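You operate a simulated robot arm through the tools that you are given. There is no shell and no other tool. Be economical: measure what you need, move in short steps, check, and stop when the job is done.

Carry out the task below with a simulated robot arm. There is one attempt and no reset: what you move stays moved.

Task
Open the box lid.
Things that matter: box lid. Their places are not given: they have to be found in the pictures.

It is judged by the outcome, as a careful person would: the job done as asked, and still so three seconds after it is handed in. It fails if anything else is knocked over, pushed out of place, dropped, spilled or broken. Lids that push on must go on centred and level and be pressed home; caps that screw on are set level and turned clockwise until they are tight.

Robot
A 7-joint arm with a two-finger parallel gripper, fixed in place. Base frame: the origin is at the foot of the arm, x ahead of it, y to its left, z up. Lengths are in m, angles in degrees, forces in N, time in s.
Its first joint turns from -66.0 to 66.0 degrees. Payload 2.4 kg.
The tool frame sits at the grasp point between the pads (the TCP): z along the fingers, y along the line on which they close. The tips reach 0.03 m beyond it. Largest opening 0.094 m; finger width 0.028, thickness 0.01; the body of the gripper, 0.05 by 0.096 m, starts 0.055 m behind the TCP.
Orientation is that of the tool frame in the base frame, as a unit quaternion [w, x, y, z]. With the fingers straight down and closing along the base's y, the tool's x points along the base's -x, its y along +y and its z along -z.

Tools
- The arm moves only by the tool move_arm. Its argument "steps" is a list of rows, each a list of 7 numbers: the gripper command, from -1 (shut) to 1 (fully open), values between in proportion, then the shift along the base's x, y, z in units of 50 mm (1.0 is 50 mm), then the turn, a rotation vector about the base's x, y, z in units of 5 degrees (1.0 is 5 degrees). In form: [[claw, tx, ty, tz, ax, ay, az], ...]. A call has 1 to 8 rows; each row shifts and turns the commanded pose from where the row before left it. A call with a number of a shift or a turn outside -1 to 1 is refused whole. A row lasts 0.2 s, in which the tool goes at most 0.05 m and 8.6 degrees; a call with a longer step from one row to the next is refused whole, and so is a gripper value outside its range. A pose out of reach is approached as far as the arm can. The call stops where the force on the tool passes 40 N (or 10 N more than at its start, if that is more) or the arm is blocked; 0.2 s more then pass. The fingers move at their own pace (about 0.153 m/s each) and stop on an object; they squeeze with about 26 N. The grip force told is the motor's: it shows also when the fingers shut on nothing. Time passes only in rows, and 0.2 s behind the last, so rows that do not move let the fingers close. It gives the time, the measured TCP pose, the force on the tool (base axes), the opening and the grip force at its end, in the units of the frame above (readings bear some noise).
- Cameras (640 x 400 px; columns grow to the right, rows downward): "scene" is fixed at [0.0091, 0.4542, 1.4574]; the picture's right is [-0.95, -0.31, 0.00], its down [-0.14, 0.43, -0.89] and it looks along [0.28, -0.84, -0.46] (base axes); focal length 330 px, centre (320, 200). "wrist" rides on the gripper at [-0.037, 0, -0.058] in the tool frame; the picture's right is [0.00, -1.00, 0.00], its down [0.97, 0.00, -0.24] and it looks along [0.24, 0.00, 0.97] (tool axes); focal length 218 px, centre (320, 200).
- grab_frame(camera): a new picture of that camera. It takes no simulated time.
- probe_pixels(camera, pixels): for up to 12 pixels [column, row] of the newest picture of that camera ("zoom" is the newest enlarged one), the place [x, y, z] in the base frame of the surface seen there, good to about 0.002 m. It takes no simulated time.
- close_up(camera, box): a new picture of the part [left, top, right, bottom] of that camera's present view, enlarged. It takes no simulated time.
- sign_off(): hands the job in; it is judged then, once.

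Go step by step. Measure first, check grasps and placings, and put right what went wrong. The budget is 60 turns and 30 pictures, counting those below and the enlarged ones. Unless the task says otherwise, let go and move clear before handing in, and close with one line.

The tools are called after "Request:" as a command line: name --pt "numbers of a row" for each row, then --argument value for the rest, lists and objects as JSON in quotes. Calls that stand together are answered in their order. move_arm: Moves the arm, as the interface text tells. Its arguments: {"type":"object","properties":{"steps":{"type":"array"}},"required":["steps"]} The other tools are called the same way: grab_frame (camera) takes a picture; probe_pixels (camera, pixels) gives the place of the surface under pixels of a picture; close_up (camera, box) takes an enlarged picture of a part of a camera's view; sign_off () hands the job in.

At the start:

```text
clock: 0.0
position: [0.2716, -0.3423, 1.1288]
tool_rot: [-0.001, 0.0, 1.0, 0.0]
contact_force: [0.6, 0.4, -0.3]
grip_width: 0.094
finger_force: 0.2
```

scene: 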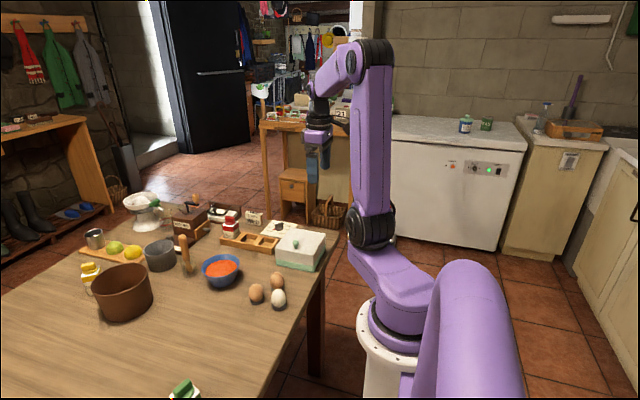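
wrist: 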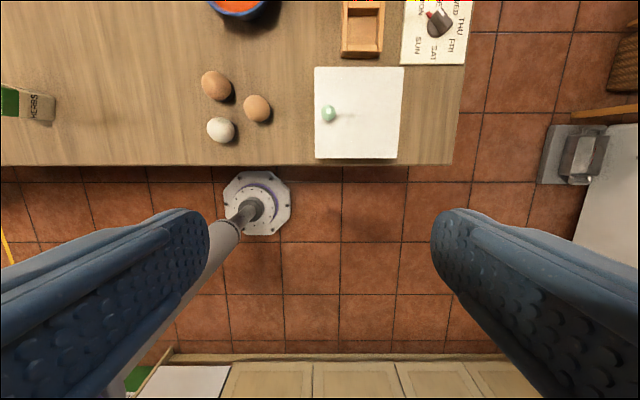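

The box is the white one with a green knob, near scene (300,250) and wrist (358,112). I'll look closer and probe it.

Request:
close_up --camera "scene" --box '[220, 200, 350, 281]'

Request:
close_up --camera "wrist" --box '[290, 50, 450, 150]'

Request:
probe_pixels --camera "wrist" --pixels '[[328, 113], [320, 72], [400, 72], [318, 154], [395, 154], [360, 112], [430, 120], [300, 110], [360, 50], [257, 107], [400, 112], [334, 117]]'

```text
4.92 times, centred on (285, 240) of scene
```

zoom: 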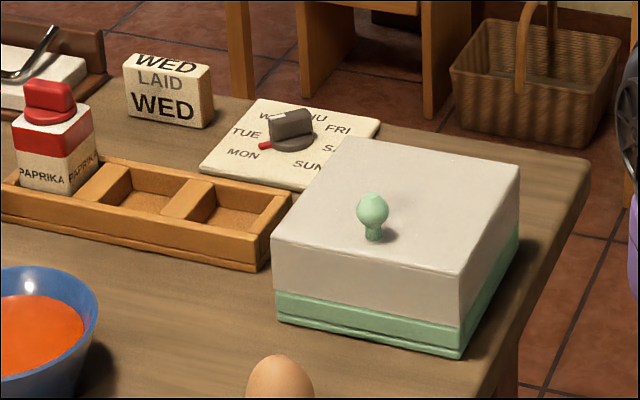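

```text
4.00 times, centred on (370, 100) of wrist
```

zoom: 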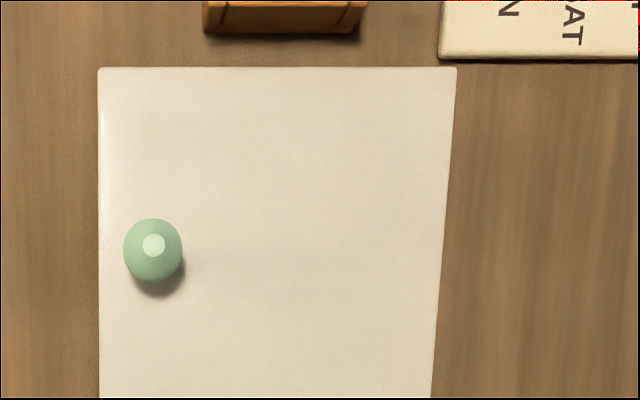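

```text
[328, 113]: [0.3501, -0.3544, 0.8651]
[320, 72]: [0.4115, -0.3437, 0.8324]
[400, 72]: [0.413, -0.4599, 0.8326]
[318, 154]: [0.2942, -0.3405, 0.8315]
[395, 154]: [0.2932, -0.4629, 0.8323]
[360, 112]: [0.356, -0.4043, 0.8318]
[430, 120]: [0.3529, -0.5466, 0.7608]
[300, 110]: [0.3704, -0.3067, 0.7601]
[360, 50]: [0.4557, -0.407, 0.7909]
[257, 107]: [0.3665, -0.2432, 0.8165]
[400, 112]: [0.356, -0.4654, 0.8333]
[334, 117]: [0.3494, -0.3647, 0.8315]
```

The knob sits off-centre, near the box's +y edge, which suggests a hinge along the -y edge. The table reads z≈0.76 here rather than 0.802, so I'll cross-check with the scene camera.

Request:
close_up --camera "scene" --box '[260, 220, 340, 270]'

Request:
probe_pixels --camera "zoom" --pixels '[[284, 135], [288, 180], [290, 205], [240, 290], [240, 335], [240, 362], [430, 390], [580, 260], [560, 230], [100, 350], [284, 155], [620, 300]]'

```text
8.00 times, centred on (300, 245) of scene
```

zoom: 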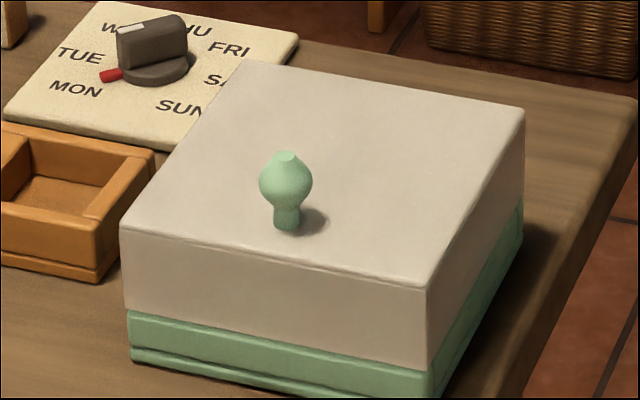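

```text
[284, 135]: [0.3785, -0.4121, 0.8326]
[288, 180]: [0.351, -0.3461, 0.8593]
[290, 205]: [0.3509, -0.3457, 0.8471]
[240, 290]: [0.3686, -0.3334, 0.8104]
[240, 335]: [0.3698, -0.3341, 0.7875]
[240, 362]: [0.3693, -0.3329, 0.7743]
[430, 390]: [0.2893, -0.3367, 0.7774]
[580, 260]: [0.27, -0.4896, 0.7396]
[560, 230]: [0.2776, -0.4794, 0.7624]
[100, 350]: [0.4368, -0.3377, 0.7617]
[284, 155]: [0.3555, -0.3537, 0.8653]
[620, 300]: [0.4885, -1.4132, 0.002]
```

The readings agree: table z≈0.762, lid top z≈0.832, and the knob's bulge is at about (0.351, -0.353, 0.857). I'll turn the gripper -90° about z so it closes along x, letting the knob pivot in the pads, and bring it above the knob.

Request:
move_arm --pt "1 0.2 -0.027 -0.2 0 0 -1" --pt "1 0.2 -0.027 -0.2 0 0 -1" --pt "1 0.2 -0.027 -0.2 0 0 -1" --pt "1 0.2 -0.027 -0.2 0 0 -1" --pt "1 0.2 -0.027 -0.2 0 0 -1" --pt "1 0.2 -0.027 -0.2 0 0 -1" --pt "1 0.2 -0.027 -0.2 0 0 -1" --pt "1 0.188 -0.025 -0.2 0 0 -1"

Request:
move_arm --pt "1 0 0 -0.2 0 0 -1" --pt "1 0 0 -0.2 0 0 -1" --pt "1 0 0 -0.2 0 0 -1" --pt "1 0 0 -0.2 0 0 -1" --pt "1 0 0 -0.2 0 0 -1" --pt "1 0 0 -0.2 0 0 -1" --pt "1 0 0 -0.2 0 0 -1" --pt "1 0 0 -0.2 0 0 -1"

Request:
move_arm --pt "1 0 0 -0.2 0 0 -1" --pt "1 0 0 -0.2 0 0 -1" --pt "1 0 0 0 0 0 0"

Request:
grab_frame --camera "wrist"

```text
clock: 1.8
position: [0.3481, -0.3527, 1.0481]
tool_rot: [0.0, 0.344, 0.939, 0.0]
contact_force: [1.0, -0.7, -0.2]
grip_width: 0.0942
finger_force: 0.0
```

```text
clock: 3.6
position: [0.3512, -0.3537, 0.9687]
tool_rot: [0.0, 0.644, 0.765, -0.001]
contact_force: [0.2, 0.6, 0.3]
grip_width: 0.094
finger_force: 0.0
```

```text
clock: 4.4
position: [0.3496, -0.3547, 0.9497]
tool_rot: [0.001, 0.708, 0.706, 0.0]
contact_force: [-0.4, 0.2, 0.5]
grip_width: 0.0939
finger_force: 0.0
```

```text
24 pictures are left
```

wrist: 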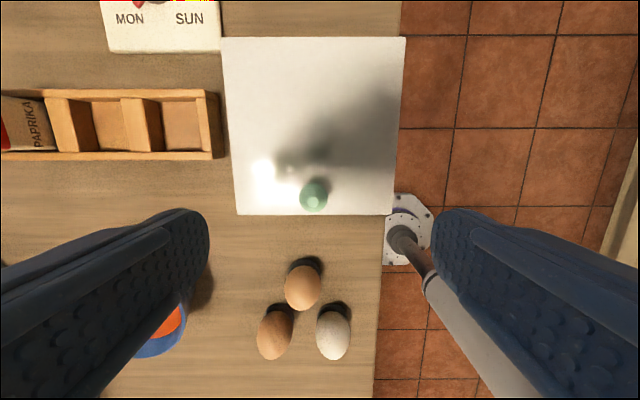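

The knob at (314,195) lies between the fingers, close to the centre line. I'll descend to z≈0.868 (tips at 0.838, clear of the lid) and close.

Request:
move_arm --pt "1 0.02 0.01 -0.4 0 0 0" --pt "1 0 0 -0.4 0 0 0" --pt "1 0 0 -0.4 0 0 0" --pt "1 0 0 -0.43 0 0 0" --pt "1 0 0 0 0 0 0" --pt "-1 0 0 0 0 0 0" --pt "-1 0 0 0 0 0 0" --pt "-1 0 0 0 0 0 0"

Request:
grab_frame --camera "scene"

```text
clock: 6.2
position: [0.3548, -0.3515, 0.8698]
tool_rot: [0.004, 0.706, 0.708, -0.001]
contact_force: [23.5, -3.0, -5.0]
grip_width: 0.0253
finger_force: 44.7
```

```text
23 pictures are left
```

scene: 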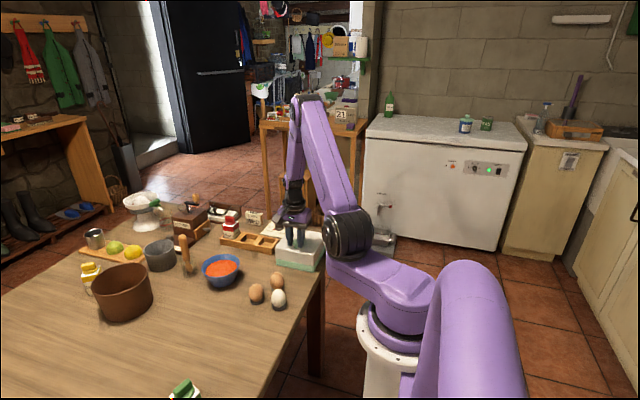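

The knob is held (opening 0.025) with a sideways 23 N load, so the knob is really at about x=0.355. I'll shift +x to relieve that, then try the first 10° of a hinge arc.

Request:
move_arm --pt "-1 0.08 0 0 0 0 0" --pt "-1 0 0 0 0 0 0" --pt "-1 0 -0.07 0.1 0.5 0 0" --pt "-1 0 -0.076 0.09 0.5 0 0" --pt "-1 0 -0.08 0.09 0.5 0 0" --pt "-1 0 -0.082 0.088 0.5 0 0" --pt "-1 0 0 0 0 0 0"

Request:
close_up --camera "scene" --box '[236, 195, 348, 275]'

```text
clock: 7.8
position: [0.3548, -0.3667, 0.8864]
tool_rot: [-0.066, 0.704, 0.705, 0.063]
contact_force: [-6.9, 20.6, 23.4]
grip_width: 0.0253
finger_force: 45.3
```

```text
5.00 times, centred on (292, 235) of scene
```

zoom: 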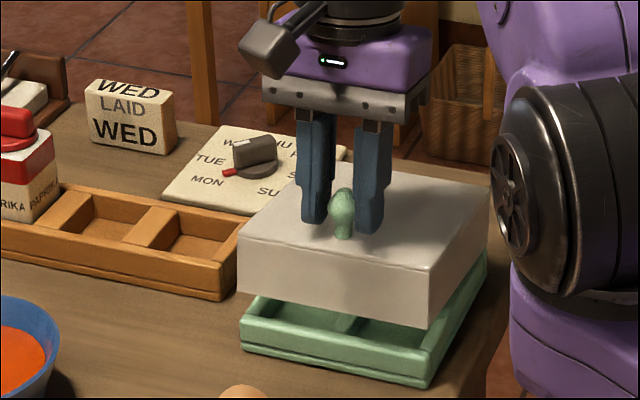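

The lid is hinged at the back and rises about 10°. The force on the tool points radially outward, so my arc is slightly too tight. I'll probe the lid and base to locate the hinge.

Request:
probe_pixels --camera "zoom" --pixels '[[486, 252], [484, 262], [488, 192], [488, 240], [428, 325], [432, 270], [430, 358], [244, 232], [244, 288], [470, 272], [485, 190], [440, 310]]'

```text
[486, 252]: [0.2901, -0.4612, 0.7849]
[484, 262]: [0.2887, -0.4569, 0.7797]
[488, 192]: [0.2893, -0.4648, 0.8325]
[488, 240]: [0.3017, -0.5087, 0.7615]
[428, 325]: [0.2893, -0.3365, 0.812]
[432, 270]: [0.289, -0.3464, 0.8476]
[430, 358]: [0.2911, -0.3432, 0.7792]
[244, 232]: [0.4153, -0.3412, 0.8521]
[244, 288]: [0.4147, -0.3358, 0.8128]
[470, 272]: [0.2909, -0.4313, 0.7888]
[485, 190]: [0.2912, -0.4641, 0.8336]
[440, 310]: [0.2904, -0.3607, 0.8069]
```

The hinge fits about (y -0.468, z 0.785), and the lid is at about 10.5°. I'll relax the command slightly and continue the corrected arc for another 20°.

Request:
move_arm --pt "-1 0 0.032 0.016 0 0 0" --pt "-1 0 -0.186 0.166 1 0 0" --pt "-1 0 -0.2 0.15 1 0 0" --pt "-1 0 -0.214 0.132 1 0 0" --pt "-1 0 -0.222 0.114 1 0 0" --pt "-1 0 0 0 0 0 0"

Request:
close_up --camera "scene" --box '[236, 195, 348, 275]'

```text
clock: 9.2
position: [0.3552, -0.4054, 0.9147]
tool_rot: [-0.187, 0.682, 0.682, 0.184]
contact_force: [-11.2, 13.8, 7.0]
grip_width: 0.0253
finger_force: 44.9
```

```text
5.00 times, centred on (292, 235) of scene
```

zoom: 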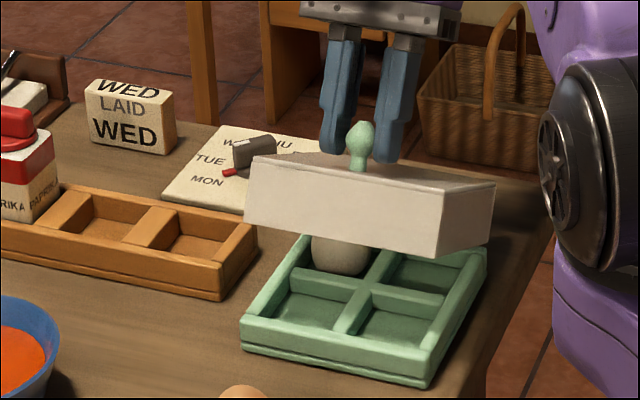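

The lid is at about 30° and tracking the arc, with the knob still gripped. To avoid swinging the wrist past the base-joint limit, I'll tilt the tool less from here and let the knob pivot in the pads.

Request:
move_arm --pt "-1 -0.02 -0.222 0.1 0.5 0 0" --pt "-1 0 -0.232 0.08 0.5 0 0" --pt "-1 0 -0.236 0.06 0.5 0 0" --pt "-1 0 -0.242 0.04 0.5 0 0" --pt "-1 0 -0.236 0.024 0 0 0" --pt "-1 0 -0.238 0.006 0 0 0" --pt "-1 0 0 0 0 0 0"

Request:
close_up --camera "scene" --box '[236, 185, 348, 265]'

```text
clock: 10.8
position: [0.3558, -0.4688, 0.9305]
tool_rot: [-0.241, 0.663, 0.666, 0.243]
contact_force: [17.1, 10.9, -5.4]
grip_width: 0.0251
finger_force: 45.0
out of reach, approached as far as the arm can: row 6
```

```text
5.00 times, centred on (292, 225) of scene
```

zoom: 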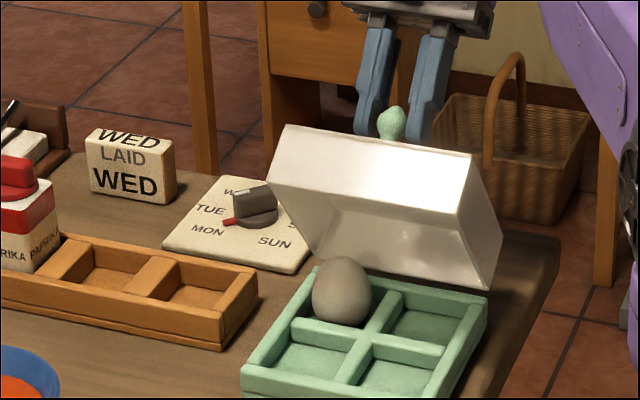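

The lid is at about 56°, and the arm hit its reach limit because of the hand tilt. I'll reduce the tilt while continuing along the arc.

Request:
move_arm --pt "-1 0 -0.02 0.016 -1 0 0" --pt "-1 0 -0.172 0.014 -1 0 0" --pt "-1 0 -0.218 -0.008 -1 0 0" --pt "-1 0 -0.216 -0.028 -1 0 0" --pt "-1 0 0 0 0 0 0"

Request:
close_up --camera "scene" --box '[236, 185, 348, 265]'

```text
clock: 12.0
position: [0.3548, -0.5009, 0.932]
tool_rot: [-0.12, 0.695, 0.698, 0.125]
contact_force: [18.8, 6.1, 23.6]
grip_width: 0.0252
finger_force: 44.4
```

```text
5.00 times, centred on (292, 225) of scene
```

zoom: 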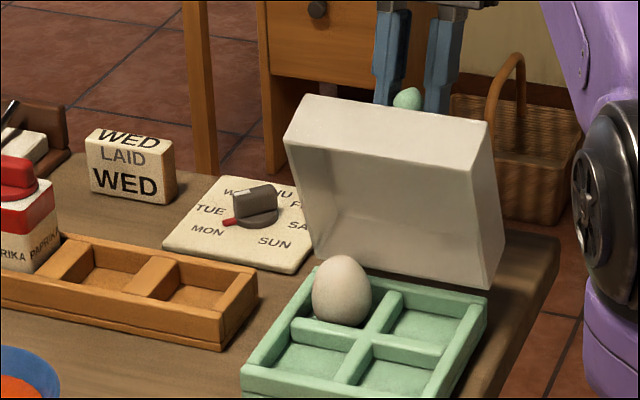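

The lid is now at about 72° and still under control. Continuing toward 90° with the tilt held at 20°.

Request:
move_arm --pt "-1 -0.05 -0.23 -0.03 0 0 0" --pt "-1 0 -0.226 -0.076 0 0 0" --pt "-1 0 -0.216 -0.096 0 0 0" --pt "-1 0 -0.21 -0.116 0 0 0" --pt "-1 0 0 0 0 0 0"

Request:
close_up --camera "scene" --box '[236, 185, 348, 265]'

```text
clock: 13.2
position: [0.3551, -0.5318, 0.9215]
tool_rot: [-0.121, 0.694, 0.699, 0.127]
contact_force: [29.3, 4.3, -1.5]
grip_width: 0.0251
finger_force: 45.0
out of reach, approached as far as the arm can: row 4
```

```text
5.00 times, centred on (292, 225) of scene
```

zoom: 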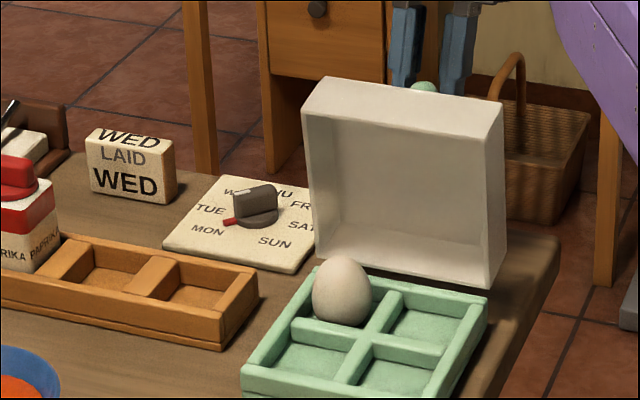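

The lid is at about 85°. I'll untilt further while continuing to about 100°, so it stays open by gravity.

Request:
move_arm --pt "-1 -0.05 -0.064 -0.03 -1 0 0" --pt "-1 0 -0.104 -0.068 -1 0 0" --pt "-1 0 -0.174 -0.128 -1 0 0" --pt "-1 0 -0.164 -0.15 -1 0 0" --pt "-1 0 0 0 0 0 0"

Request:
close_up --camera "scene" --box '[236, 185, 348, 265]'

```text
clock: 14.4
position: [0.3544, -0.5577, 0.9046]
tool_rot: [0.008, 0.705, 0.709, 0.004]
contact_force: [3.0, -0.2, -1.7]
grip_width: 0.0252
finger_force: 45.0
stopped in row 5: the force on the tool passed its limit (the readings are from after the stop); the commanded pose is now the measured one
```

```text
5.00 times, centred on (292, 225) of scene
```

zoom: 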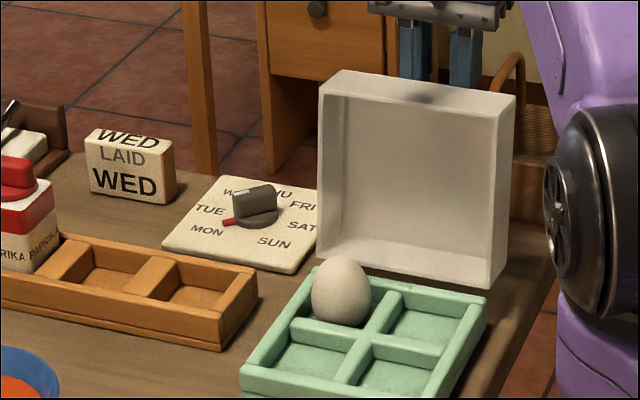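

The lid stands at about 98°, past vertical. The force limit tripped, so it may be at its stop. I'll test gently a little further.

Request:
move_arm --pt "-1 0 -0.05 -0.06 0 0 0" --pt "-1 0 -0.05 -0.06 0 0 0" --pt "-1 0 -0.04 -0.06 0 0 0" --pt "-1 0 0 0 0 0 0"

```text
clock: 15.4
position: [0.3546, -0.5668, 0.8968]
tool_rot: [0.01, 0.705, 0.709, 0.003]
contact_force: [4.1, -2.1, 16.7]
grip_width: 0.0249
finger_force: 45.1
```

The lid moved on to about 103° without being blocked, well past its balance point. I'll release and look.

Request:
move_arm --pt "-0.2 0 0 0 0 0 0" --pt "0 0 0 0 0 0 0" --pt "0.2 0 0 0 0 0 0" --pt "0.2 0 0 0 0 0 0"

Request:
close_up --camera "scene" --box '[236, 185, 348, 265]'

```text
clock: 16.4
position: [0.3523, -0.566, 0.8948]
tool_rot: [0.007, 0.705, 0.71, 0.003]
contact_force: [0.2, -0.3, -0.1]
grip_width: 0.0563
finger_force: 0.1
```

```text
5.00 times, centred on (292, 225) of scene
```

zoom: 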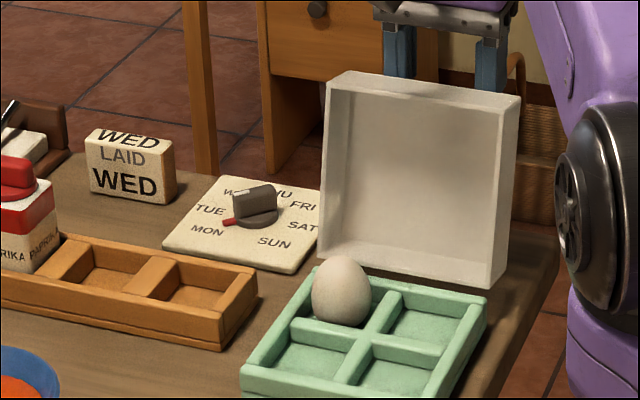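

The fingers are clear of the knob (opening 0.056, no force) and the lid stays open. I'll withdraw straight up, then check again.

Request:
move_arm --pt "0.2 0 -0.02 0.3 0 0 0" --pt "0.2 0 0 0.4 0 0 0" --pt "0.2 0 0 0.6 0 0 0" --pt "0.2 0 0 0.8 0 0 0" --pt "0.2 0 0.3 0.8 0 0 0" --pt "0.2 0 0.6 0.5 0 0 0" --pt "0.2 0 0 0 0 0 0" --pt "0.2 0 0 0 0 0 0"

Request:
grab_frame --camera "scene"

Request:
close_up --camera "scene" --box '[220, 180, 348, 270]'

```text
clock: 18.2
position: [0.3556, -0.5181, 1.0618]
tool_rot: [0.007, 0.704, 0.71, 0.003]
contact_force: [0.3, 0.3, 0.3]
grip_width: 0.0564
finger_force: 0.1
```

```text
15 pictures are left
```

scene: 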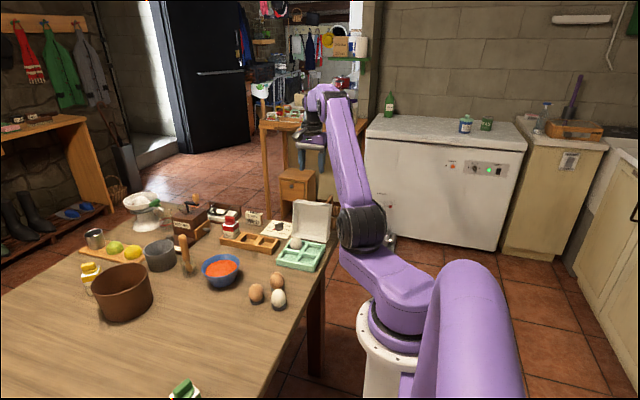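

```text
4.44 times, centred on (284, 225) of scene
```

zoom: 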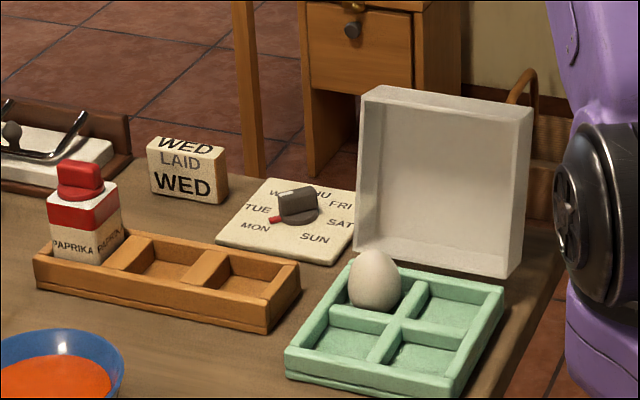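

The lid stands open by itself past vertical, the egg and everything around it are where they were, and the gripper is clear. Handing in.

Request:
sign_off

```text
The job is handed in.
```

The box lid is open to about 103° and stayed up on its own after I let go; nothing else was moved.
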